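You operate a simulated robot arm through the tools that you are given. There is no shell and no other tool.

The job below is to be done with a simulated robot arm. You get a single attempt, and the scene is never put back.

Task
Put things in order on the top of the short parts bench. At the end: the white slot block stands on top of the teal block; the round black brush stands where the white slot block stood; the silver fine strainer tube stands where the silver green-tipped nozzle stood; the silver green-tipped nozzle stands where the round black brush stood; the yellow nozzle is in the grey pulp bin (tub); whatever was shut is shut again. Leave all else as you found it, and nothing knocked over.
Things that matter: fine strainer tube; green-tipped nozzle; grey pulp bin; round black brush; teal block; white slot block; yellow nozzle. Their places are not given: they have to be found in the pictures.

Only the result counts: the job must be done as asked and must still hold three seconds after the hand-in. Knocking over, shifting, dropping, spilling or breaking anything else fails it.

Robot
A 6-joint arm with a two-finger parallel gripper, fixed in place. Base frame: the origin is on the floor under the middle of its stand, x ahead of it, y to its left, z up; the work surface is at about z = 720. Units: mm, rad, N and s.
With the tool pointing down near the work surface it reaches from about 260 to 740 mm from the base axis. Its first joint turns from -1.152 to 1.152 rad. Payload 2.45 kg.
Tool frame: the origin (TCP) lies between the finger pads and is the grasp point; the fingertips stand 24 mm ahead of it; z points along the fingers, y is the line along which they close. Largest opening 68 mm; finger width 17, thickness 10; the body of the gripper, 40 by 70 mm, starts 41 mm behind the TCP.
Orientation is told as [roll, pitch, yaw] about the base's x, y, z axes, in that order, counted from this pose: with the fingers straight down and closing along the base's y, the tool's x points along the base's -x, its y along +y and its z along -z.

Tools
- The arm moves only by the tool move_arm. Its arguments are lists of equal length, an entry for each row: "travel": the shift along the base's x, y, z in mm, a list of three; "turn": the turn, a rotation vector about the base's x, y, z in rad, a list of three. In form: {"travel": [[tx, ty, tz], ...], "turn": [[wx, wy, wz], ...]}. A call has 1 to 20 rows; each row is the pose to reach, as a shift and turn from the pose commanded when the call began. "claw" is the finger opening in mm, from 0 to 68, set as the call begins (left out, the last holds). A row lasts 0.2 s, in which the tool goes at most 50 mm and 0.15 rad; a call with a longer step from one row to the next is refused whole, and so is a gripper value outside its range. Where a pose cannot be reached the arm comes as near as it can. A force on the tool above 40 N (or 10 N above the force at the start of the call, whichever is more), or a blocked arm, ends the call early, and 0.2 s more pass. The fingers move at their own pace (about 108 mm/s each) and stop on an object; they squeeze with about 40 N. The grip force told is the motor's: it shows also when the fingers shut on nothing. Time passes only in rows, and 0.2 s behind the last, so rows that repeat a pose let the fingers close. The reply holds the time, the measured pose of the TCP, the force on the tool along the base axes, the opening and the grip force, in the units named above and with some noise, with the torque about the TCP (base axes, N m) and any sound that the robot's microphone picked up, and new pictures: "pictures" is both (left out), scene, wrist or none.
- Cameras (640 x 400 px; columns grow to the right, rows downward): "scene" is fixed at [177.6, 454.1, 1438.2]; the picture's right is [-0.35, -0.94, 0.00], its down [-0.76, 0.29, -0.58] and it looks along [0.54, -0.20, -0.81] (base axes); focal length 323 px, centre (320, 200). "wrist" rides on the gripper at [84, 11, -75] in the tool frame; the picture's right is [-0.13, 0.99, 0.00], its down [-0.60, -0.08, -0.79] and it looks along [-0.79, -0.10, 0.61] (tool axes); focal length 251 px, centre (320, 200).
- pixel_to_xyz(camera, pixels): for up to 12 pixels [column, row] of the newest picture of that camera ("zoom" is the newest enlarged one), the place [x, y, z] in the base frame of the surface seen there, good to about 2 mm. The clock stands still meanwhile.
- close_up(camera, box): a new picture of the part [left, top, right, bottom] of that camera's present view, enlarged. The clock stands still meanwhile.
- close_job(): hands the job in; it is judged then, once.

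Leave the gripper open and the arm clear of the work at the hand-in unless told otherwise.

The tools are called after "Request:" as a command line: name --argument value ..., lists and objects as JSON in quotes. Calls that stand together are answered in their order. move_arm: Moves the arm, as the interface text tells. Its arguments: {"type":"object","properties":{"travel":{"type":"array","items":{"type":"array","items":{"type":"number"}}},"turn":{"type":"array","items":{"type":"array","items":{"type":"number"}}},"claw":{"type":"number"},"pictures":{"type":"string","enum":["both","scene","wrist","none"]}},"required":["travel","turn"]} The other tools are called the same way: pixel_to_xyz (camera, pixels) gives the place of the surface under pixels of a picture; close_up (camera, box) takes an enlarged picture of a part of a camera's view; close_job () hands the job in.

At the start:

```text
clock: 0.0
eef_pos: [340.7, 213.2, 1065.6]
tool_rot: [0.0, 0.0, 0.001]
wrist_force: [0.2, -0.2, -0.1]
torque: [0.01, -0.01, -0.03]
grip_width: 68.0
grasp_force: 0.0
```

scene: 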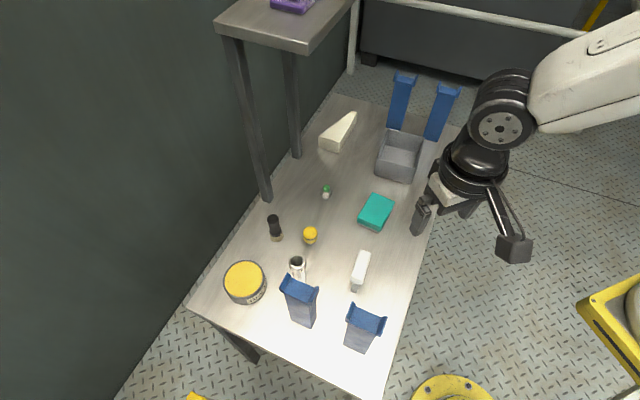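
wrist: 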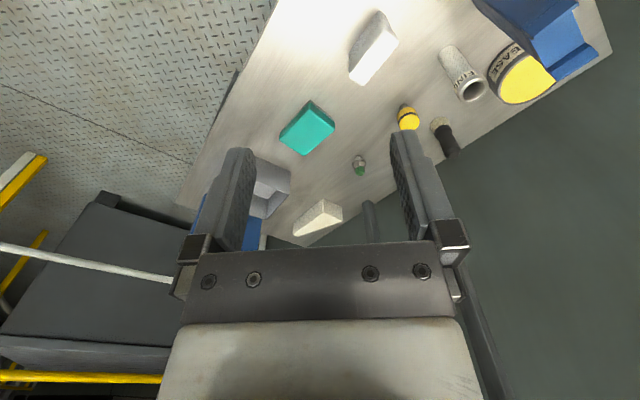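

I see the bench with a grey open tub at about (400,155), a teal block at (376,212), a white block at (361,270), a tube at (298,268), a yellow item at (310,235), a black brush at (275,228), and a green-tipped item at (326,192). First I will look at these enlarged.

Request:
close_up --camera "scene" --box '[220, 170, 400, 300]'

Request:
close_up --camera "scene" --box '[300, 60, 480, 190]'

Request:
close_up --camera "wrist" --box '[240, 0, 620, 240]'

```text
3.08 times, centred on (310, 235) of scene
```

zoom: 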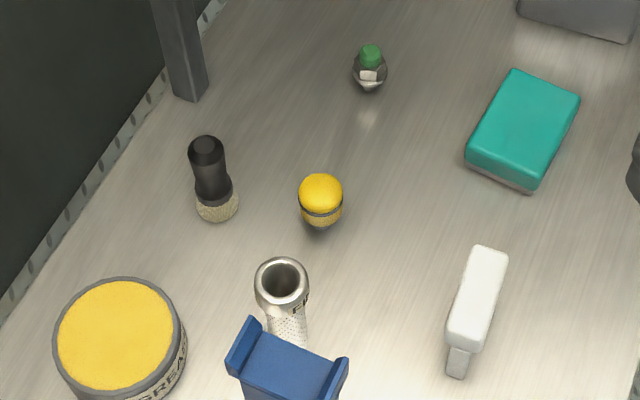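

```text
3.08 times, centred on (390, 125) of scene
```

zoom: 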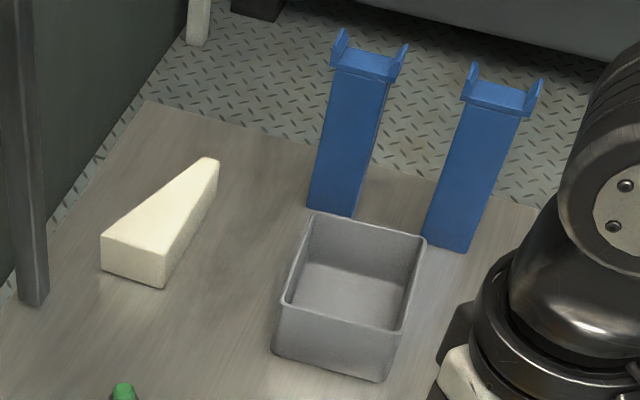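

```text
1.67 times, centred on (430, 120) of wrist
```

zoom: 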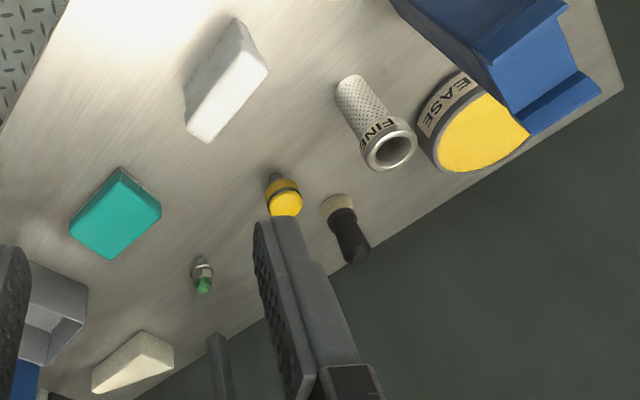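

I will enlarge the middle of the bench once more so the zoom pixels refer to it, then read places there.

Request:
close_up --camera "scene" --box '[220, 170, 400, 300]'

```text
3.08 times, centred on (310, 235) of scene
```

zoom: 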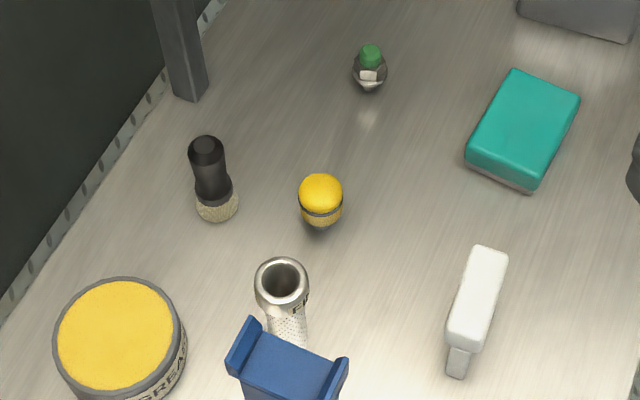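

Reading the key points: teal top corners, white block top corners and foot, brush top and base, yellow nozzle top, green nozzle tip.

Request:
pixel_to_xyz --camera "zoom" --pixels '[[514, 70], [578, 98], [536, 182], [468, 154], [523, 125], [478, 248], [505, 256], [480, 345], [448, 335], [478, 295], [456, 365], [400, 300]]'

Request:
pixel_to_xyz --camera "zoom" --pixels '[[206, 144], [206, 160], [212, 190], [217, 210], [320, 186], [320, 215], [321, 228], [370, 48], [370, 60], [369, 75], [369, 88], [350, 130]]'

Request:
pixel_to_xyz --camera "zoom" --pixels '[[281, 262], [259, 285], [306, 285], [282, 304], [283, 280], [285, 330], [285, 340], [118, 335], [240, 330], [345, 365], [290, 370], [118, 280]]'

Request:
pixel_to_xyz --camera "scene" --pixels '[[389, 130], [426, 137], [377, 155], [409, 165], [400, 155], [395, 150], [384, 170], [412, 181], [300, 0], [216, 20], [305, 50], [290, 5]]'

```text
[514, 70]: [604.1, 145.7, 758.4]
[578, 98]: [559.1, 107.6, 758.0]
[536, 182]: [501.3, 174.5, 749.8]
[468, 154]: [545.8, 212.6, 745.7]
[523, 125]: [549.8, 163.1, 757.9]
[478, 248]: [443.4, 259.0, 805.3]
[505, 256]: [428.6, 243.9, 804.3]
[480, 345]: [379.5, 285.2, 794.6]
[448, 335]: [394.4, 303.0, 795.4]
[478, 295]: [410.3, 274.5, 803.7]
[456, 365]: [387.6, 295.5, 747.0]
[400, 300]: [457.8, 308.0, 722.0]
```

```text
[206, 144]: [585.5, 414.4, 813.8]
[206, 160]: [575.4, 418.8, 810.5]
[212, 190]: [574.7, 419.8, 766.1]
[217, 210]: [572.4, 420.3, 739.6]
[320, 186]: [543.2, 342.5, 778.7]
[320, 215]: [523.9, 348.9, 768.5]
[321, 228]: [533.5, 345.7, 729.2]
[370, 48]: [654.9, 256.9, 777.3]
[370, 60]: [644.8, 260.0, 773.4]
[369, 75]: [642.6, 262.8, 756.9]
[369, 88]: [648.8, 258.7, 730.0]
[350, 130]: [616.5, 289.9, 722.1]
```

```text
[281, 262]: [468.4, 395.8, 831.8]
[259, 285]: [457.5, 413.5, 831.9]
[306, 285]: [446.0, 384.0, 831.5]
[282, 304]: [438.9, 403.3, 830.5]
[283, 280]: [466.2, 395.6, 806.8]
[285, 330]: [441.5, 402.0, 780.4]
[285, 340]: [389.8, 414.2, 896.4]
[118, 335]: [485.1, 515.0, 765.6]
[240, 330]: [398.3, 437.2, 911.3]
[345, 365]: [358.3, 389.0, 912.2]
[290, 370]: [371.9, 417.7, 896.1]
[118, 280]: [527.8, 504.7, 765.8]
```

```text
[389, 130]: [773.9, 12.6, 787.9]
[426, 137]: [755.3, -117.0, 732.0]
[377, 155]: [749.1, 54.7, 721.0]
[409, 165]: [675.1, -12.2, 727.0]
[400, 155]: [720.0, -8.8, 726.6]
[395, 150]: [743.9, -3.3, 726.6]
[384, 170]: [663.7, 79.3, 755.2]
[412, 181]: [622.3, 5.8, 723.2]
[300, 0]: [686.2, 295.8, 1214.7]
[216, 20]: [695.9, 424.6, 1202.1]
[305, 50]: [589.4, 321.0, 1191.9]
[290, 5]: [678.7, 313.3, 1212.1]
```

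The bench top reads z≈721. Teal top ≈758 at (549,163), white block top ≈804 at (411,274), brush top ≈814 near (577,418), strainer rim ≈831 at (453,398), yellow top ≈779 at (533,346), green tip ≈777 at (648,259). Now I measure the shelf, its legs, the blue stands and the tub rim, to know what to keep clear of.

Request:
pixel_to_xyz --camera "scene" --pixels '[[217, 22], [222, 35], [302, 45], [306, 53], [345, 8], [325, 28], [228, 45], [240, 100], [267, 200], [296, 155], [290, 80], [262, 30]]'

Request:
close_up --camera "scene" --box '[200, 0, 380, 110]'

Request:
close_up --camera "scene" --box '[270, 240, 430, 360]'

Request:
pixel_to_xyz --camera "scene" --pixels '[[391, 131], [424, 138], [377, 151], [411, 163], [388, 140], [418, 148], [395, 145], [399, 80], [445, 95], [392, 125], [432, 137], [345, 130]]'

```text
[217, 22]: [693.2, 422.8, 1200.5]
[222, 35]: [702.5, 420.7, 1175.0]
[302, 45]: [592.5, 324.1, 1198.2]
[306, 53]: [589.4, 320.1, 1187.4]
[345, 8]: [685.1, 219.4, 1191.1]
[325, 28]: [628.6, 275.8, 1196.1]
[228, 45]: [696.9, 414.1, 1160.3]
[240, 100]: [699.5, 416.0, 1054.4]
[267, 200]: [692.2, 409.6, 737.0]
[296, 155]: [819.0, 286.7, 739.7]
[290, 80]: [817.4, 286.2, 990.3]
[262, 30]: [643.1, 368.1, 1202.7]
```

```text
3.56 times, centred on (290, 55) of scene
```

zoom: 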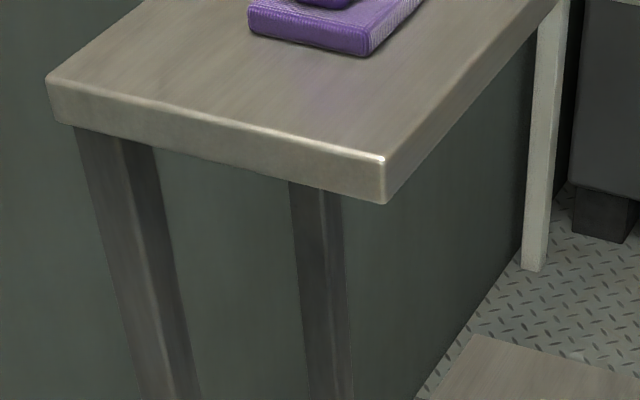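

```text
3.33 times, centred on (350, 300) of scene
```

zoom: 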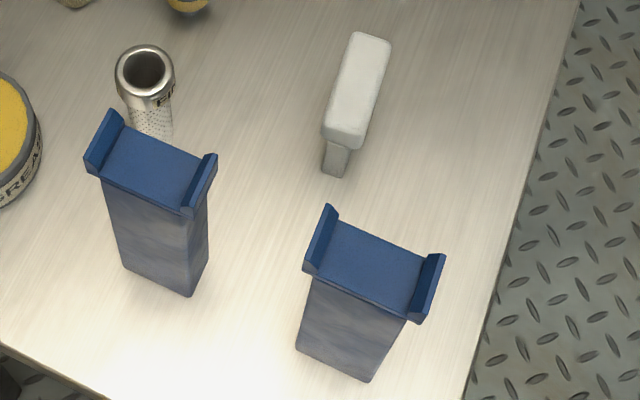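

```text
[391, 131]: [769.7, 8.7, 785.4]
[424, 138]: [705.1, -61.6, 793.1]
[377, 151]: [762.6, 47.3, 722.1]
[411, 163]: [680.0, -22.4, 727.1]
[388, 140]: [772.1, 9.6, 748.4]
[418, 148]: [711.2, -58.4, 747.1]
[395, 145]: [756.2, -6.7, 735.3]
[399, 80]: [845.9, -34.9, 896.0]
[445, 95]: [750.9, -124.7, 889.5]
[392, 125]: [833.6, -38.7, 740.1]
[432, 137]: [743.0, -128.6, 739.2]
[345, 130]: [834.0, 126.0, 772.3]
```

The shelf's front edge runs along about x+y≈907 with its underside near z 1175, so the hand has to stay low near the green nozzle. I next read the two near blue stands and the white block's foot in the present zoom view (centred on 350,300).

Request:
close_up --camera "scene" --box '[270, 240, 430, 360]'

Request:
pixel_to_xyz --camera "scene" --pixels '[[350, 304], [383, 317], [347, 320], [374, 336], [365, 320], [286, 275], [276, 291], [317, 290], [307, 304], [354, 289], [246, 262], [360, 380]]'

```text
3.33 times, centred on (350, 300) of scene
```

zoom: 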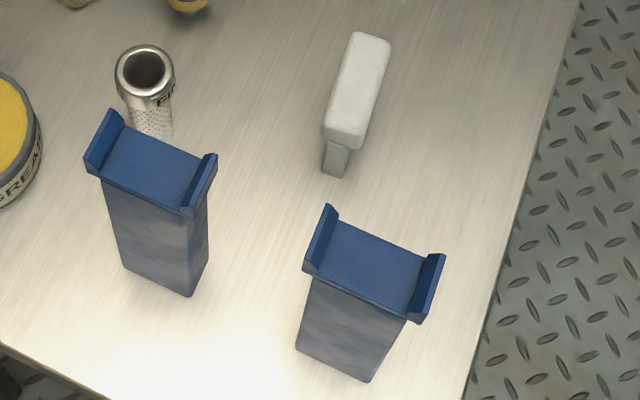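

```text
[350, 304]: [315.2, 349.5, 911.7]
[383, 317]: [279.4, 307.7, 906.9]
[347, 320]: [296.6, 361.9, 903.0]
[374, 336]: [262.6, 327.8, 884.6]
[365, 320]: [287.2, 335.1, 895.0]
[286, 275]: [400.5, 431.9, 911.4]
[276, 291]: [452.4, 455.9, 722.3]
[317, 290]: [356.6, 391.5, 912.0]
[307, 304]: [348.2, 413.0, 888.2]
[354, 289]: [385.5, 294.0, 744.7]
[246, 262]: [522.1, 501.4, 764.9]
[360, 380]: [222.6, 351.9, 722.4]
```

Stand 1 tops out at z≈912 around x 350–402, y 388–437, stand 2 around x 262–315, y 307–362. I now move the open hand to about (430,230,940), with the yaw turned to 0.75 so the wrist camera looks over the small parts; this is clear of everything.

Request:
move_arm --travel '[[15, 3, -21], [30, 6, -42], [45, 8, -63], [60, 11, -84], [75, 14, -105], [90, 17, -125]]' --turn '[[0, 0, 0.125], [0, 0, 0.25], [0, 0, 0.375], [0, 0, 0.5], [0, 0, 0.625], [0, 0, 0.75]]' --pictures "both"

```text
clock: 1.4
eef_pos: [431.2, 227.5, 942.0]
tool_rot: [-0.002, -0.001, 0.755]
wrist_force: [0.3, 0.1, -0.2]
torque: [-0.01, 0.01, -0.02]
grip_width: 68.0
grasp_force: 0.1
```

scene: 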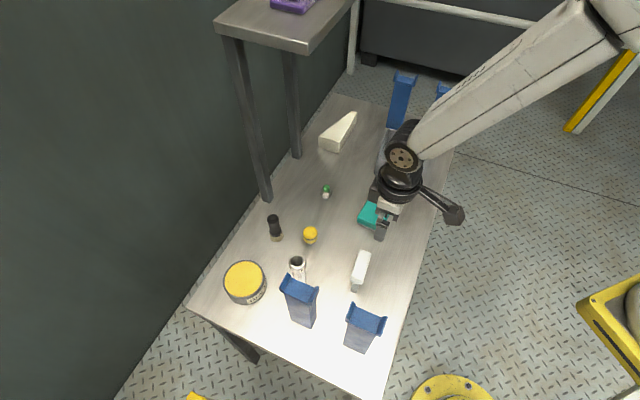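
wrist: 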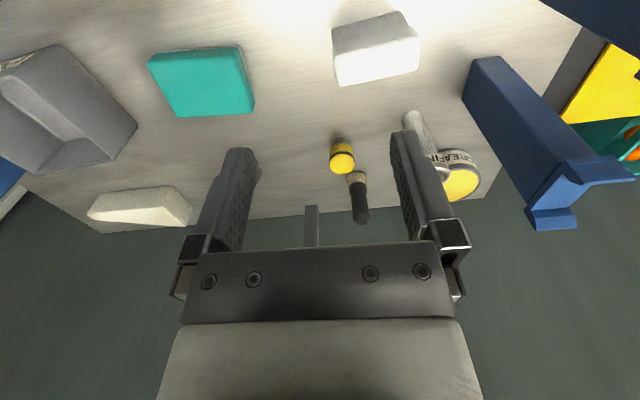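

The view is upside down (picture's down is upward), with the yellow nozzle at (342,158), brush at (358,200), white block at (375,50), strainer at (415,125). I enlarge these.

Request:
close_up --camera "wrist" --box '[290, 0, 500, 240]'

Request:
close_up --camera "wrist" --box '[310, 120, 400, 230]'

Request:
close_up --camera "scene" --box '[290, 170, 360, 260]'

```text
1.67 times, centred on (395, 120) of wrist
```

zoom: 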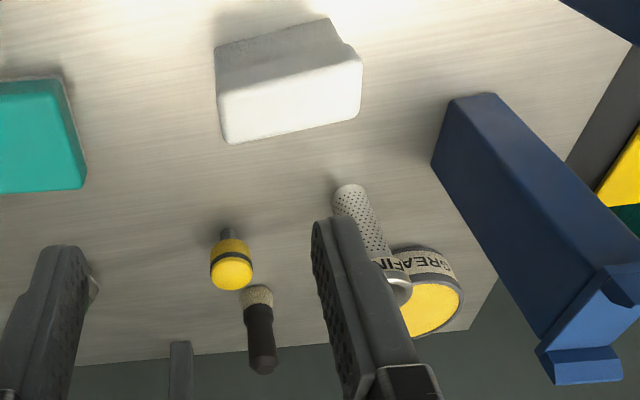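

```text
3.64 times, centred on (355, 175) of wrist
```

zoom: 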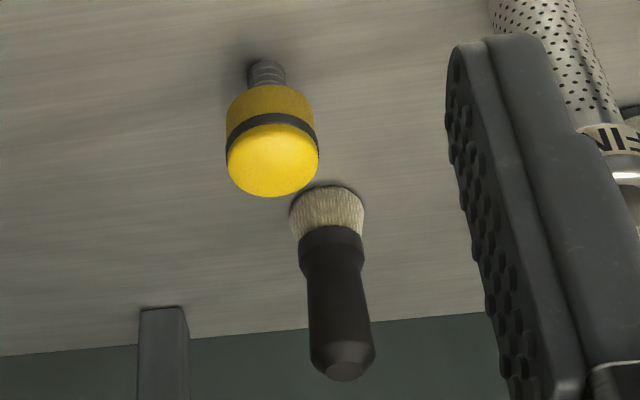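

```text
4.44 times, centred on (325, 215) of scene
```

zoom: 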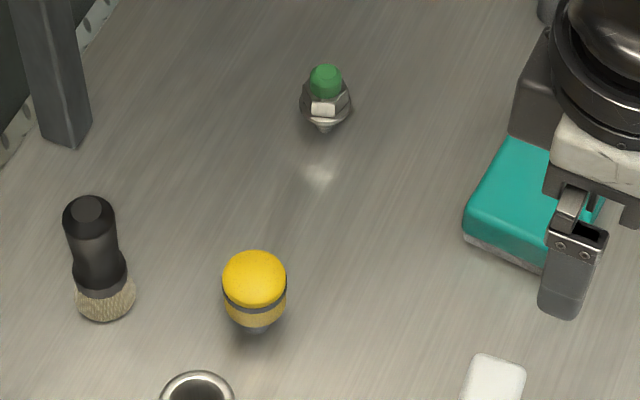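

The yellow nozzle stands on a thin threaded stem with a wide cap, the green one likewise has a hex nut and thin foot. I read points on both in this scene zoom and in the wrist picture.

Request:
pixel_to_xyz --camera "zoom" --pixels '[[226, 280], [284, 281], [255, 258], [255, 285], [255, 318], [258, 331], [303, 108], [348, 102], [325, 70], [325, 98], [324, 112], [325, 131]]'

Request:
pixel_to_xyz --camera "wrist" --pixels '[[330, 161], [354, 161], [342, 172], [342, 165], [342, 155], [341, 140], [358, 187], [350, 180], [366, 182], [359, 218], [353, 205], [367, 205]]'

Request:
pixel_to_xyz --camera "zoom" --pixels '[[90, 205], [90, 225], [72, 225], [111, 222], [96, 270], [103, 300], [78, 295], [134, 290], [104, 318], [66, 215], [114, 210], [88, 196]]'

```text
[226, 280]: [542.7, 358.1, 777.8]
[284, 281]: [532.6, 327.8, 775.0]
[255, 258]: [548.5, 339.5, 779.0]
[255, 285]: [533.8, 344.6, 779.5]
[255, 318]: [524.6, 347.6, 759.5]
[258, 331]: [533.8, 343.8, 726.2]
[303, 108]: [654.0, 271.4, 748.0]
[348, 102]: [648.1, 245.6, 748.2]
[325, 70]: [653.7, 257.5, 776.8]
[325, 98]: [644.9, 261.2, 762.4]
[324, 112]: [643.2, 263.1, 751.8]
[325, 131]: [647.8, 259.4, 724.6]
```

```text
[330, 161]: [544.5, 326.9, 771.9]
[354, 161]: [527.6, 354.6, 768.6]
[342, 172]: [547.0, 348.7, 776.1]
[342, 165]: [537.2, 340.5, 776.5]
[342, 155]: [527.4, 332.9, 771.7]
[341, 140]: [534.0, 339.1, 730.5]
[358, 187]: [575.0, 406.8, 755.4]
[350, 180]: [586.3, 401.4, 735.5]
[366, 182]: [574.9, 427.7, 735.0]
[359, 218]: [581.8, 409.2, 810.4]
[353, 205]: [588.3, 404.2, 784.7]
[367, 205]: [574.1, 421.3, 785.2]
```

```text
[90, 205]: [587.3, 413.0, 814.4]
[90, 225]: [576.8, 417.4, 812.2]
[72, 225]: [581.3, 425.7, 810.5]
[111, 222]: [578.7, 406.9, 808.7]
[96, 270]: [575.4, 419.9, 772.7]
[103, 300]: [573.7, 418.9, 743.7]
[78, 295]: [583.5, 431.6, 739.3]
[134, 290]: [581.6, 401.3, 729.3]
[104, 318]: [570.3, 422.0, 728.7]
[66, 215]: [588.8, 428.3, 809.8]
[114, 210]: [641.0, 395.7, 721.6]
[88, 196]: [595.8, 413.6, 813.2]
```

Yellow nozzle centre ≈(537,342), cap about 32 mm wide, from z≈745 to 779. Green centre ≈(650,259), brush ≈(583,416). I move above the yellow nozzle at z≈880, keeping yaw 0.75, and look again.

Request:
move_arm --travel '[[26, 28, -15], [53, 56, -30], [80, 84, -45], [106, 112, -60], [106, 112, -60]]' --turn '[[0, 0, 0], [0, 0, 0], [0, 0, 0], [0, 0, 0], [0, 0, 0]]' --claw 56 --pictures "both"

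```text
clock: 2.6
eef_pos: [536.0, 342.7, 883.2]
tool_rot: [0.0, 0.0, 0.751]
wrist_force: [0.5, 0.1, 0.7]
torque: [-0.03, 0.02, 0.01]
grip_width: 55.9
grasp_force: 0.1
```

scene: 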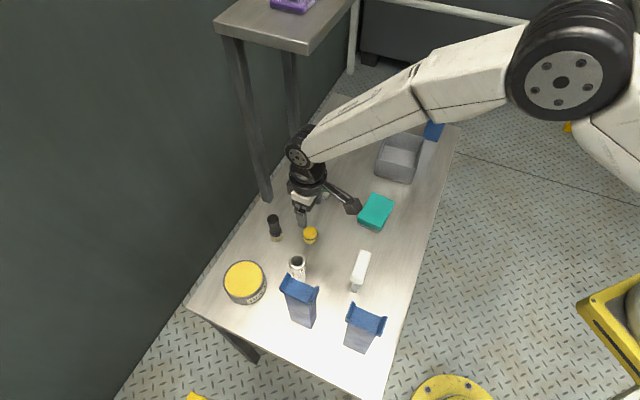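
wrist: 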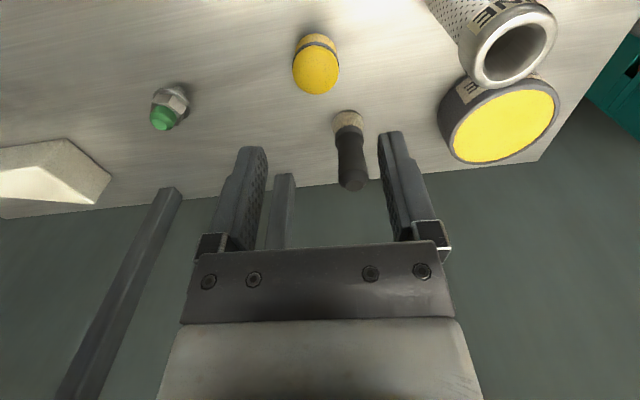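

The yellow cap appears at (316,65) in the wrist picture, the green nozzle at (168,108), the brush at (350,150). I enlarge them for exact centres.

Request:
close_up --camera "wrist" --box '[280, 20, 380, 200]'

Request:
pixel_to_xyz --camera "wrist" --pixels '[[294, 68], [337, 68], [316, 75], [316, 90], [316, 40], [333, 120], [363, 122], [342, 150], [365, 152], [353, 184], [353, 190], [348, 112]]'

Request:
close_up --camera "wrist" --box '[120, 60, 220, 150]'

```text
2.22 times, centred on (330, 110) of wrist
```

zoom: 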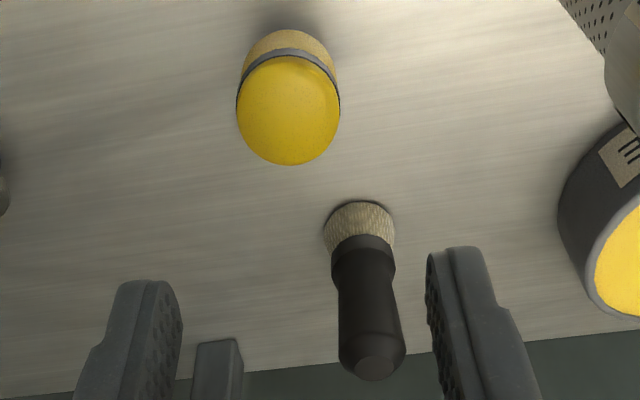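

```text
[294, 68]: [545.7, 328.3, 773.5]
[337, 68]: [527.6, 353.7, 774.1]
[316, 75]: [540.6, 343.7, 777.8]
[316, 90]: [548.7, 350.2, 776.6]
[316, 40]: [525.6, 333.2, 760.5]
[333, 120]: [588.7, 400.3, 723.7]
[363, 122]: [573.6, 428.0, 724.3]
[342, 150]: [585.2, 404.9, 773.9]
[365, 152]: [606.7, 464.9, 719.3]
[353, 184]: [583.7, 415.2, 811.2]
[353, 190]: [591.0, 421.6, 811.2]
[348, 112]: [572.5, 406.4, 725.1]
```

```text
4.44 times, centred on (170, 105) of wrist
```

zoom: 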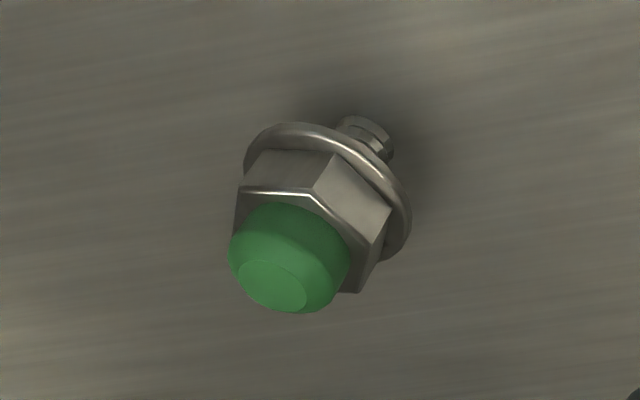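

The cap centre is at about (537.5,342). The hand is at (536.7,342.2). I lower it straight by 118 mm with the fingers at 56 mm, so that the tips stop about 17 mm above the bench, around the cap.

Request:
move_arm --travel '[[0.8, 0, -40], [0.8, 0, -75], [0.8, 0, -100], [0.8, 0, -118], [0.8, 0, -118]]' --turn '[[0, 0, 0], [0, 0, 0], [0, 0, 0], [0, 0, 0], [0, 0, 0]]' --claw 56 --pictures "both"

```text
clock: 3.8
eef_pos: [537.8, 340.9, 764.3]
tool_rot: [0.001, -0.002, 0.751]
wrist_force: [-0.3, 0.2, 0.2]
torque: [-0.02, 0.01, 0.02]
grip_width: 55.9
grasp_force: 0.1
```

scene: 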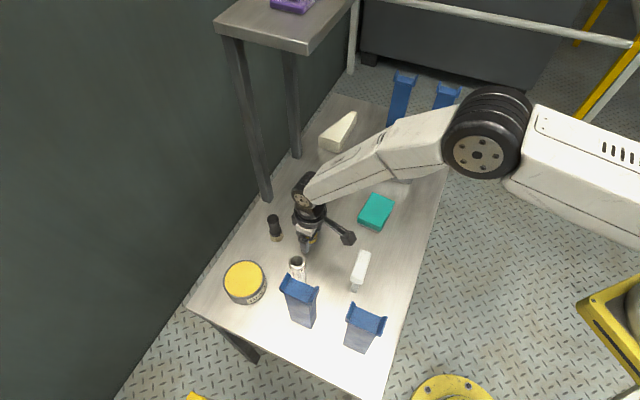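
wrist: 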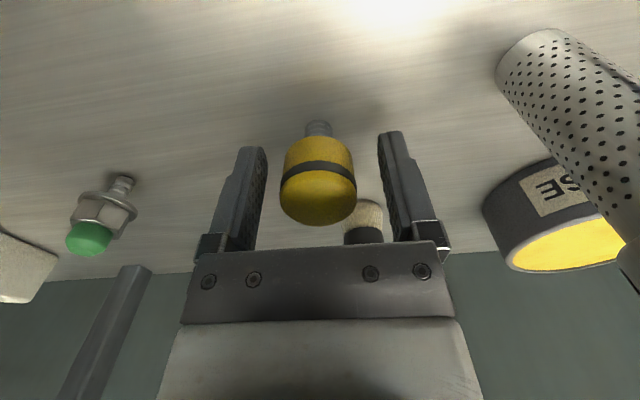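

The cap sits centred between the fingers. I close on it and hold in place.

Request:
move_arm --travel '[[0, 0, 0], [0, 0, 0], [0, 0, 0]]' --turn '[[0, 0, 0], [0, 0, 0], [0, 0, 0]]' --claw 15 --pictures "wrist"

```text
clock: 4.6
eef_pos: [537.2, 340.8, 763.3]
tool_rot: [0.0, 0.002, 0.75]
wrist_force: [0.1, -0.3, 0.5]
torque: [-0.04, 0.0, -0.01]
grip_width: 32.4
grasp_force: 40.1
```

wrist: 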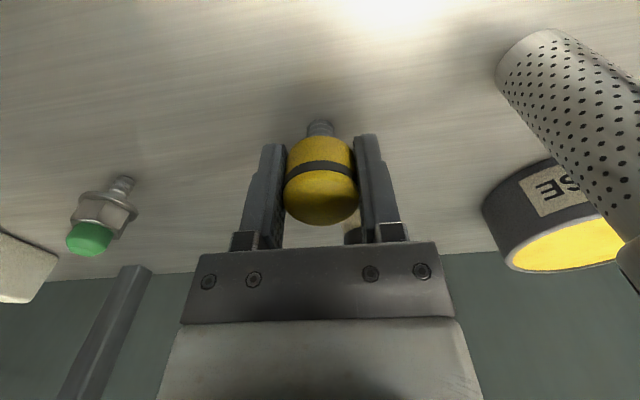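

Held at 32.4 mm width. I lift straight up by 120 mm, then carry it to about (615,70,885) while turning yaw back to 0, to look at the tub.

Request:
move_arm --travel '[[0, 0, 40], [0, 0, 80], [0, 0, 120], [11, -39, 122], [22, -78, 124], [33, -117, 126], [44, -156, 128], [55, -195, 130], [66, -234, 130], [78, -272, 130], [78, -272, 130]]' --turn '[[0, 0, 0], [0, 0, 0], [0, 0, 0], [0, 0, -0.107], [0, 0, -0.214], [0, 0, -0.321], [0, 0, -0.428], [0, 0, -0.535], [0, 0, -0.642], [0, 0, -0.75], [0, 0, -0.75]]' --pictures "both"

```text
clock: 7.0
eef_pos: [619.4, 69.1, 892.2]
tool_rot: [0.002, 0.002, 0.0]
wrist_force: [0.1, 0.2, -1.1]
torque: [-0.01, 0.02, -0.01]
grip_width: 32.4
grasp_force: 39.9
```

scene: 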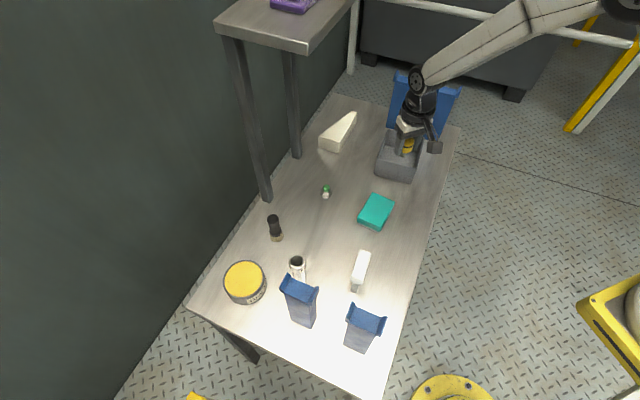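
wrist: 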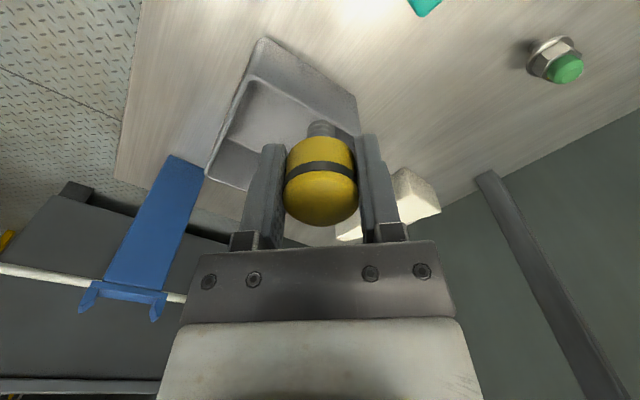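

The tub is at about (280,115) in the wrist picture. I read its rim corners and floor.

Request:
close_up --camera "wrist" --box '[180, 10, 420, 200]'

Request:
pixel_to_xyz --camera "wrist" --pixels '[[253, 75], [262, 40], [356, 97], [358, 130], [207, 176], [230, 125], [300, 105], [265, 110], [250, 140], [225, 165], [260, 130], [345, 120]]'

Request:
pixel_to_xyz --camera "scene" --pixels '[[376, 155], [379, 150], [384, 140], [388, 132], [412, 165], [416, 163], [390, 160], [400, 164], [395, 175], [420, 160]]'

```text
2.11 times, centred on (300, 105) of wrist
```

zoom: 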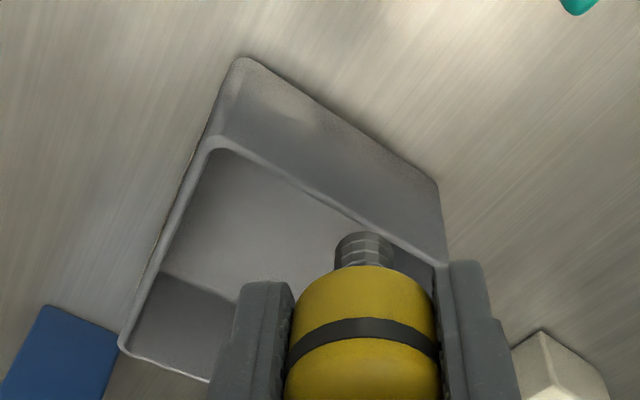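

```text
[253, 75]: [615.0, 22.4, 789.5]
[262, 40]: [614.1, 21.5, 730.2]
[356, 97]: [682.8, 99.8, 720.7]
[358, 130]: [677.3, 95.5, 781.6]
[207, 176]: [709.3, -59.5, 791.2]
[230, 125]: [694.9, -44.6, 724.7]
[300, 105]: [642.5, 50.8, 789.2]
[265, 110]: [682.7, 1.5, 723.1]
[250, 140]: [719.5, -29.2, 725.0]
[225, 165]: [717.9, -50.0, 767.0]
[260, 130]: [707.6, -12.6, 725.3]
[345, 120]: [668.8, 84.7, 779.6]
```

```text
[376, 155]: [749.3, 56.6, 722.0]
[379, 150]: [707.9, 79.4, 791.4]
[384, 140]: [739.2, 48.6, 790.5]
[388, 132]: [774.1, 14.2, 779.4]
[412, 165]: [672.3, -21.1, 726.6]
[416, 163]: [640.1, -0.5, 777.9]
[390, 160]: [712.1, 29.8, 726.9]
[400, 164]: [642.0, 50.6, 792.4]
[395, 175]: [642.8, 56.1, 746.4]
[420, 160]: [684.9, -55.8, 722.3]
```

Tub rim corners are about (615,22), (677,96), (771,13), (709,-60) at z≈791, floor z≈725, so its middle is (693,18). I carry the nozzle over the middle and lower it to 2 mm above the tub floor.

Request:
move_arm --travel '[[26, -18, 0], [52, -36, 0], [77, -53, 0], [77, -53, -40], [77, -53, -80], [77, -53, -110], [77, -53, -121], [77, -53, -123]]' --turn '[[0, 0, 0], [0, 0, 0], [0, 0, 0], [0, 0, 0], [0, 0, 0], [0, 0, 0], [0, 0, 0], [0, 0, 0]]' --pictures "both"

```text
clock: 8.8
eef_pos: [693.9, 17.2, 771.9]
tool_rot: [0.001, -0.002, 0.0]
wrist_force: [0.3, 0.2, -0.8]
torque: [-0.02, 0.01, 0.0]
grip_width: 32.2
grasp_force: 40.2
```

scene: 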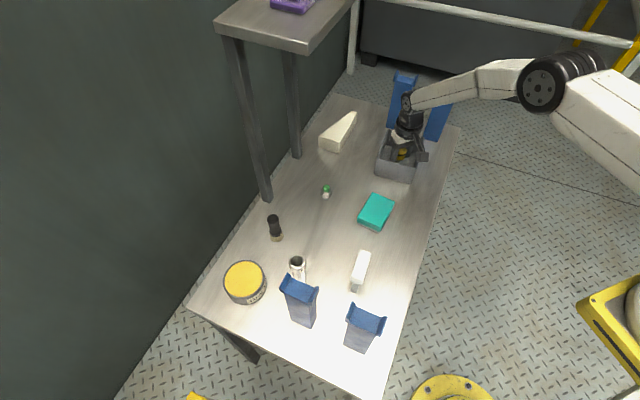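
wrist: 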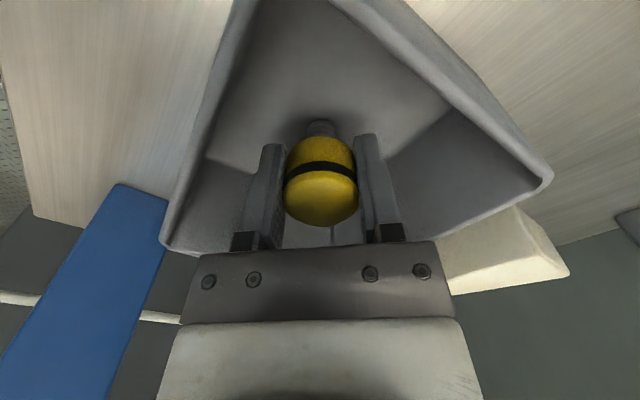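

The nozzle is inside the tub with a small gap left. I lower in 1 mm steps and watch the force along z.

Request:
move_arm --travel '[[0, 0, -1], [0, 0, -2], [0, 0, -3], [0, 0, -3]]' --turn '[[0, 0, 0], [0, 0, 0], [0, 0, 0], [0, 0, 0]]' --pictures "none"

```text
clock: 9.8
eef_pos: [694.2, 16.4, 767.8]
tool_rot: [0.001, -0.002, 0.0]
wrist_force: [-2.7, 0.9, 10.0]
torque: [0.03, 0.05, -0.01]
grip_width: 32.6
grasp_force: 39.8
```

A 10 N upward force shows the nozzle stands on the tub floor. I ease up 0.7 mm, then open the fingers to 52 mm.

Request:
move_arm --travel '[[0, 0, 0.7], [0, 0, 0.7]]' --turn '[[0, 0, 0], [0, 0, 0]]' --pictures "none"

Request:
move_arm --travel '[[0, 0, 0], [0, 0, 0], [0, 0, 0]]' --turn '[[0, 0, 0], [0, 0, 0], [0, 0, 0]]' --claw 52 --pictures "wrist"

```text
clock: 10.4
eef_pos: [694.0, 15.2, 767.9]
tool_rot: [0.0, -0.001, 0.0]
wrist_force: [1.3, 0.7, 2.9]
torque: [0.04, -0.11, 0.02]
grip_width: 32.4
grasp_force: 39.8
```

```text
clock: 11.2
eef_pos: [693.0, 16.4, 770.5]
tool_rot: [0.001, -0.001, 0.0]
wrist_force: [-0.3, -0.3, 0.1]
torque: [0.0, 0.0, -0.03]
grip_width: 51.8
grasp_force: 0.1
```

wrist: 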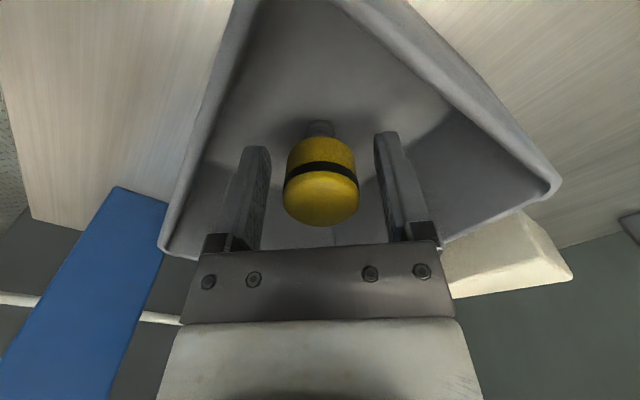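

The nozzle stays upright in the tub. I lift straight out to z≈890, then go to about (310,205,880) with yaw 0.6 to look at the white block from the base side.

Request:
move_arm --travel '[[0, 0, 40], [0, 0, 80], [0, 0, 120], [-38, 19, 120], [-76, 38, 120], [-115, 57, 120], [-153, 76, 120], [-191, 95, 120], [-230, 113, 118], [-268, 132, 116], [-306, 151, 114], [-345, 170, 112], [-383, 188, 110], [-383, 188, 110]]' --turn '[[0, 0, 0], [0, 0, 0], [0, 0, 0], [0, 0, 0.06], [0, 0, 0.12], [0, 0, 0.18], [0, 0, 0.24], [0, 0, 0.3], [0, 0, 0.36], [0, 0, 0.42], [0, 0, 0.48], [0, 0, 0.54], [0, 0, 0.6], [0, 0, 0.6]]' --pictures "both"

```text
clock: 14.2
eef_pos: [312.5, 205.2, 876.5]
tool_rot: [0.0, -0.003, 0.599]
wrist_force: [-0.3, 0.4, 1.3]
torque: [-0.01, -0.01, -0.04]
grip_width: 52.1
grasp_force: 0.0
```

scene: 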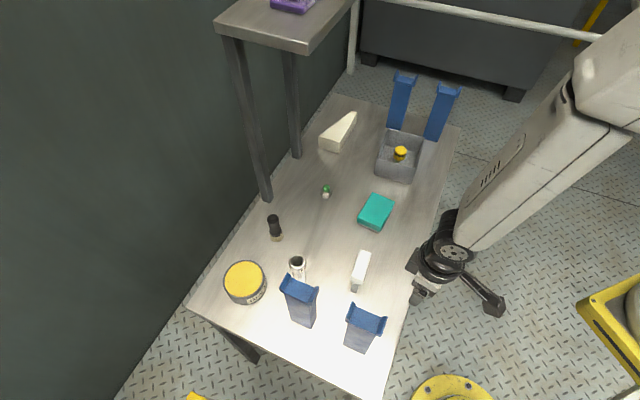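
wrist: 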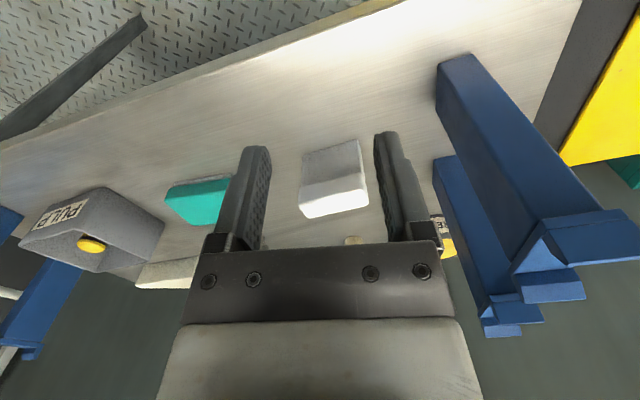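

The white block shows between the fingers at (333,180). The yellow nozzle stands in the tub. I enlarge the white block and measure it.

Request:
close_up --camera "wrist" --box '[280, 120, 390, 230]'

Request:
pixel_to_xyz --camera "wrist" --pixels '[[304, 154], [359, 141], [301, 195], [364, 180], [306, 215], [366, 208], [333, 200], [330, 165], [358, 160], [303, 170]]'

Request:
close_up --camera "scene" --box '[330, 240, 400, 300]'

```text
3.64 times, centred on (335, 175) of wrist
```

zoom: 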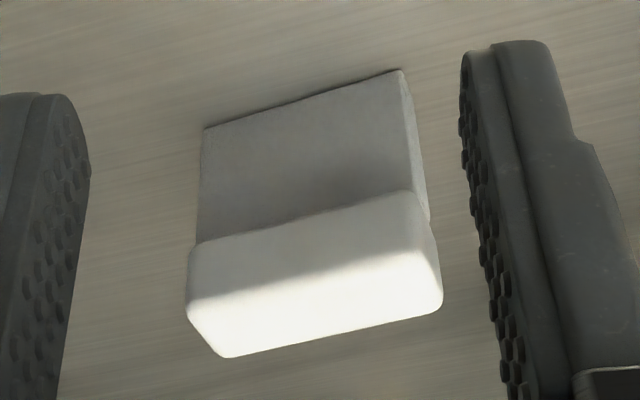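

```text
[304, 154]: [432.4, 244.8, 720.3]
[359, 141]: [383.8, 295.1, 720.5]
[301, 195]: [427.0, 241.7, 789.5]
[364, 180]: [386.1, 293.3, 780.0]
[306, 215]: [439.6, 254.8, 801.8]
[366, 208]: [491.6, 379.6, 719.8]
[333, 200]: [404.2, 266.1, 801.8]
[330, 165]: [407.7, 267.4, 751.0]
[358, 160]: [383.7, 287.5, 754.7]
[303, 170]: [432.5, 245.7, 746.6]
```

```text
6.67 times, centred on (365, 270) of scene
```

zoom: 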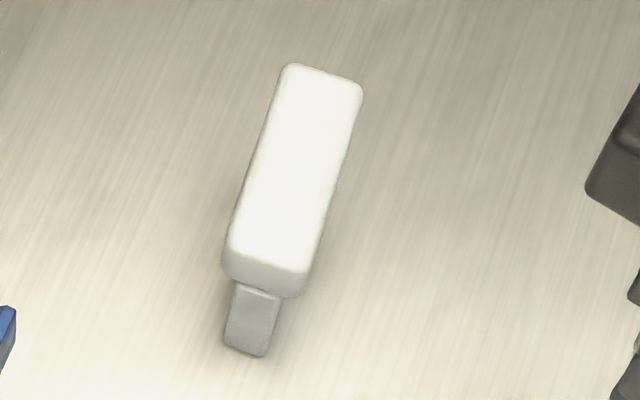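

It is a T-shaped block: a wide head (z≈778–804) on a narrower web. I read head corners and web corners in this zoom for its exact centre and direction.

Request:
pixel_to_xyz --camera "zoom" --pixels '[[292, 70], [355, 88], [232, 245], [305, 265], [325, 80], [268, 255], [262, 160], [332, 175], [297, 168], [240, 345], [265, 350], [255, 310]]'

Request:
pixel_to_xyz --camera "wrist" --pixels '[[305, 153], [318, 151], [330, 149], [342, 146], [355, 143], [303, 192], [317, 189], [333, 186], [347, 181], [360, 177], [315, 204], [350, 196]]'

```text
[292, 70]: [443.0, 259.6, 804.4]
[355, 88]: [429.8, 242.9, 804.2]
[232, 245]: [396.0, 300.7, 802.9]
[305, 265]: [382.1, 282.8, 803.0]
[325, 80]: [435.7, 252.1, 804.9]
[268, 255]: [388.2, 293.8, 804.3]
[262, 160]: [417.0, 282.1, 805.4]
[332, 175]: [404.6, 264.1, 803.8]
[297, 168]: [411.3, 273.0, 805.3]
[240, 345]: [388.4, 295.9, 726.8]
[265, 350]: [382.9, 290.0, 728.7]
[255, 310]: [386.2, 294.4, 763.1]
```

```text
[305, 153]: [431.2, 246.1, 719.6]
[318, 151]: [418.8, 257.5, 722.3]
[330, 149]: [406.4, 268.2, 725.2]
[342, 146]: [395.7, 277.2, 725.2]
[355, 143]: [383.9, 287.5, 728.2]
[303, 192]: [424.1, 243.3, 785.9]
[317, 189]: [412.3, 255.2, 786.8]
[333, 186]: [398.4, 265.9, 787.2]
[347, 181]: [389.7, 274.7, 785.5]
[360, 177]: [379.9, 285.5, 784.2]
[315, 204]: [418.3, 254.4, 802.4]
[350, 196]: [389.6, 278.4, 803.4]
```

Head centre ≈(412.7,271.5), long axis at about 139° in plan, web 14 mm and head about 24 mm wide. To grip across the head with the camera away from the blue stands I need yaw ≈2.425. I move above the block at z≈890 while turning, and check the pose is reachable.

Request:
move_arm --travel '[[8, 5, 1], [16, 10, 2], [24, 15, 3], [32, 20, 4], [40, 26, 5], [48, 31, 6], [56, 36, 7], [64, 41, 8], [72, 46, 9], [80, 51, 10], [88, 56, 11], [96, 61, 12], [103.2, 66.3, 13], [103.2, 66.3, 13]]' --turn '[[0, 0, 0.14], [0, 0, 0.28], [0, 0, 0.42], [0, 0, 0.56], [0, 0, 0.7], [0, 0, 0.84], [0, 0, 0.98], [0, 0, 1.12], [0, 0, 1.26], [0, 0, 1.4], [0, 0, 1.54], [0, 0, 1.68], [0, 0, 1.825], [0, 0, 1.825]]' --pictures "both"

```text
clock: 17.2
eef_pos: [414.3, 271.9, 891.0]
tool_rot: [0.0, 0.0, 2.427]
wrist_force: [-0.3, 0.6, -0.3]
torque: [0.01, -0.01, 0.01]
grip_width: 51.9
grasp_force: 0.1
```

scene: 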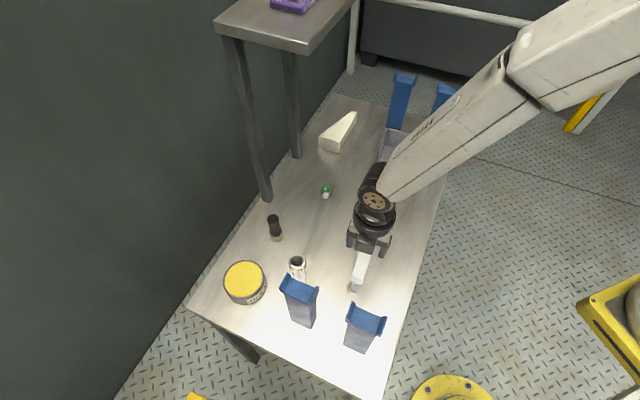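
wrist: 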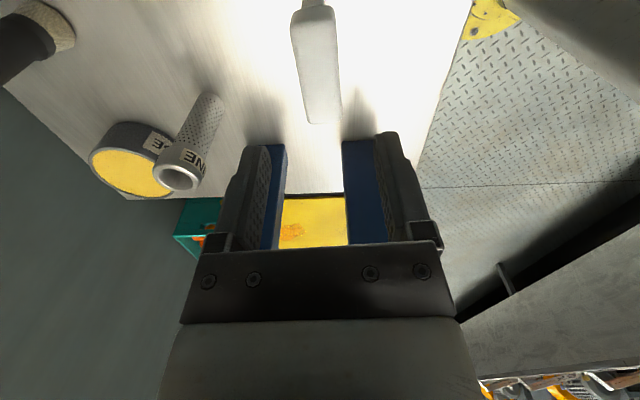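

The pose is reached and the block lies lined up between the fingers. I lower by 101 mm so the pads meet the head, then check before closing.

Request:
move_arm --travel '[[0, 0, -40], [0, 0, -75], [0, 0, -95], [0, 0, -101], [0, 0, -101]]' --turn '[[0, 0, 0], [0, 0, 0], [0, 0, 0], [0, 0, 0], [0, 0, 0]]' --pictures "both"

```text
clock: 18.4
eef_pos: [413.0, 271.9, 790.6]
tool_rot: [0.001, -0.001, 2.426]
wrist_force: [-0.5, 0.7, -0.7]
torque: [-0.02, 0.01, 0.01]
grip_width: 51.9
grasp_force: 0.0
```

scene: 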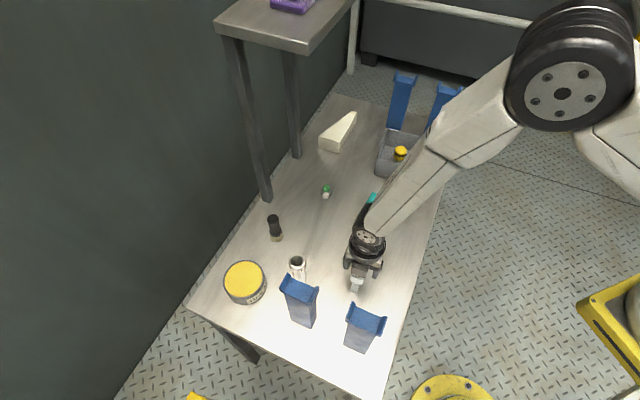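
wrist: 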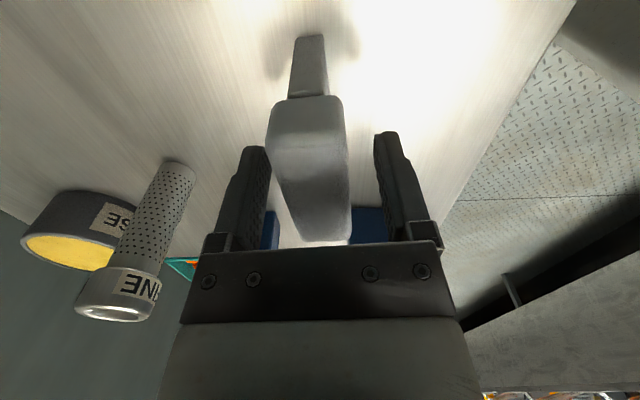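

The head is centred between the pads and parallel to them. I close the fingers.

Request:
move_arm --travel '[[0, 0, 0], [0, 0, 0], [0, 0, 0]]' --turn '[[0, 0, 0], [0, 0, 0], [0, 0, 0]]' --claw 10 --pictures "both"

```text
clock: 19.2
eef_pos: [413.4, 272.4, 791.0]
tool_rot: [0.001, 0.001, 2.427]
wrist_force: [0.7, 0.9, 2.7]
torque: [0.08, -0.07, 0.02]
grip_width: 27.5
grasp_force: 39.9
```

scene: 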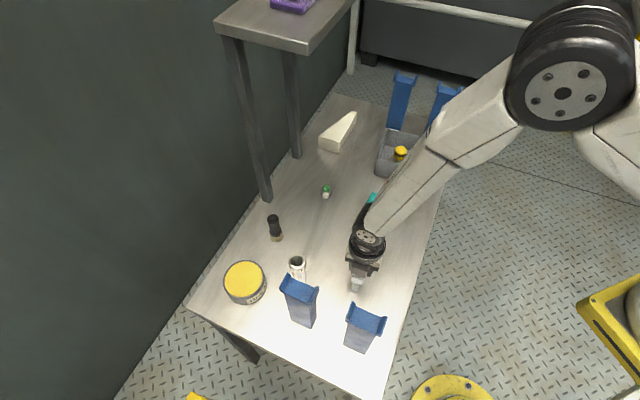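
wrist: 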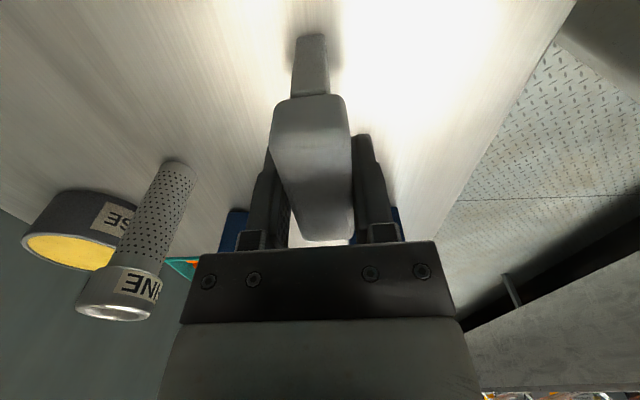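

Gripped at 27.5 mm. I lift 125 mm straight, then carry it at z≈914 to about (588,128), just past the teal block, so the wrist camera looks back over the teal top.

Request:
move_arm --travel '[[0, 0, 30], [0, 0, 70], [0, 0, 105], [0, 0, 125], [29, -24, 125], [58, -48, 125], [87, -72, 125], [116, -96, 125], [146, -120, 125], [175, -144, 125], [175, -144, 125]]' --turn '[[0, 0, 0], [0, 0, 0], [0, 0, 0], [0, 0, 0], [0, 0, 0], [0, 0, 0], [0, 0, 0], [0, 0, 0], [0, 0, 0], [0, 0, 0], [0, 0, 0]]' --pictures "both"

```text
clock: 21.6
eef_pos: [588.9, 125.5, 912.2]
tool_rot: [0.003, 0.0, 2.427]
wrist_force: [0.5, -0.5, -0.9]
torque: [0.02, 0.0, 0.01]
grip_width: 27.6
grasp_force: 40.3
```

scene: 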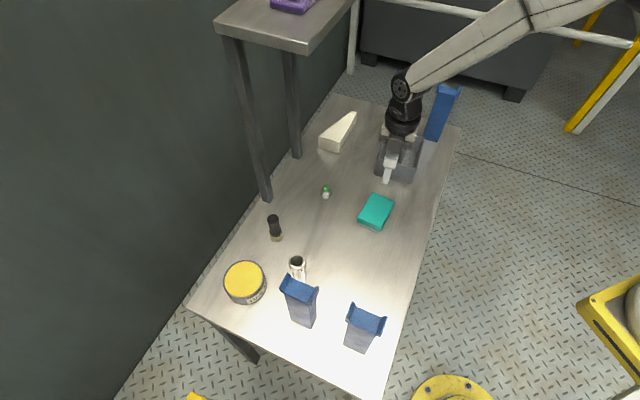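
wrist: 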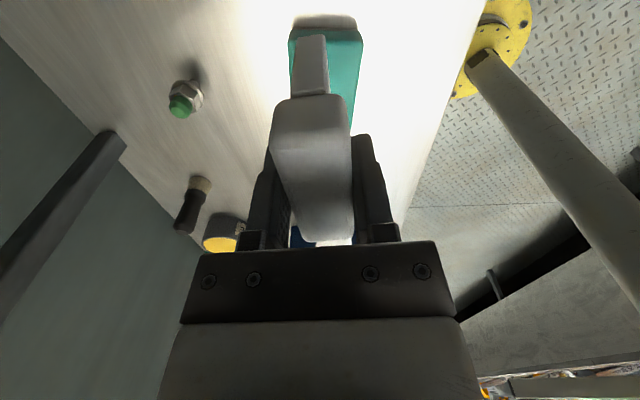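

The teal block is in full view of the scene camera at (376,212). I enlarge it and read its top corners and edges.

Request:
close_up --camera "scene" --box '[346, 182, 406, 236]'

Request:
close_up --camera "scene" --box '[360, 100, 440, 200]'

```text
7.41 times, centred on (376, 209) of scene
```

zoom: 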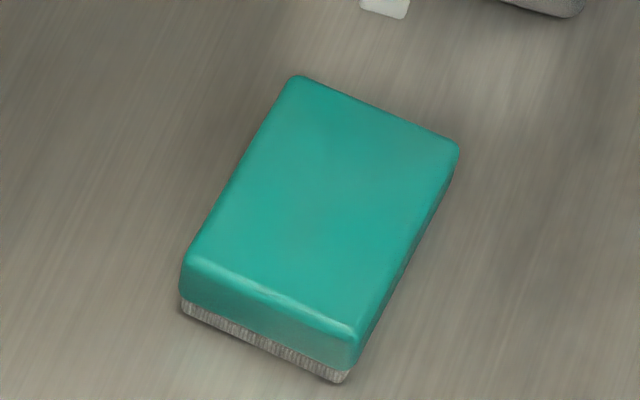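

```text
4.00 times, centred on (400, 150) of scene
```

zoom: 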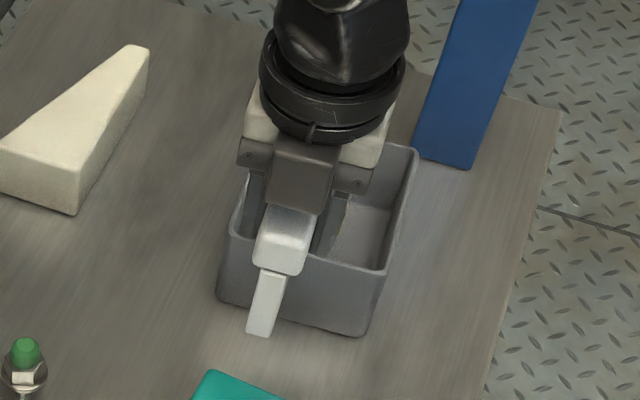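

I read the teal top corners (slightly inset) in scene pixels, and points on the held block's web end face.

Request:
pixel_to_xyz --camera "scene" --pixels '[[373.3, 193.2], [394.0, 202.6], [380.5, 225.0], [359.3, 216.8], [376.7, 209.5], [384, 198], [366, 205], [370, 220.5], [387.5, 213.5], [382.5, 182.0], [386.7, 182.8], [384.8, 170.0]]'

Request:
pixel_to_xyz --camera "scene" --pixels '[[384.0, 178], [387.5, 178], [385.8, 175], [386.0, 181], [387, 164], [394, 166], [388, 155], [396, 157], [385.5, 183.3], [383, 183]]'

```text
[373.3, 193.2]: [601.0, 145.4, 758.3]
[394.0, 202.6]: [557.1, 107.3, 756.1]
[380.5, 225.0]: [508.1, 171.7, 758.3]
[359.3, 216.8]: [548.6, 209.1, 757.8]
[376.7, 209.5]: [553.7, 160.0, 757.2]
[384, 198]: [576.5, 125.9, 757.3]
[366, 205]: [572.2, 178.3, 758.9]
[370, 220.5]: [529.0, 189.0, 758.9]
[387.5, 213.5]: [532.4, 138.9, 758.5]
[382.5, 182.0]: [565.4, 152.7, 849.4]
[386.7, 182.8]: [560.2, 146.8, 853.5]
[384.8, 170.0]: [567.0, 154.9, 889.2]
```

```text
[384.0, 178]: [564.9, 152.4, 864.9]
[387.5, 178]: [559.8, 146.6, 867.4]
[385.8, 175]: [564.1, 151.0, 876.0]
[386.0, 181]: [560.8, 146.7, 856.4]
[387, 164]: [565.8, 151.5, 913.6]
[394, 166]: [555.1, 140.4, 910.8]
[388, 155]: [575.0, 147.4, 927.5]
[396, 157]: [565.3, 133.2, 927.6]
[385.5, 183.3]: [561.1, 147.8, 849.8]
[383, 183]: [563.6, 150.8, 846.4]
```

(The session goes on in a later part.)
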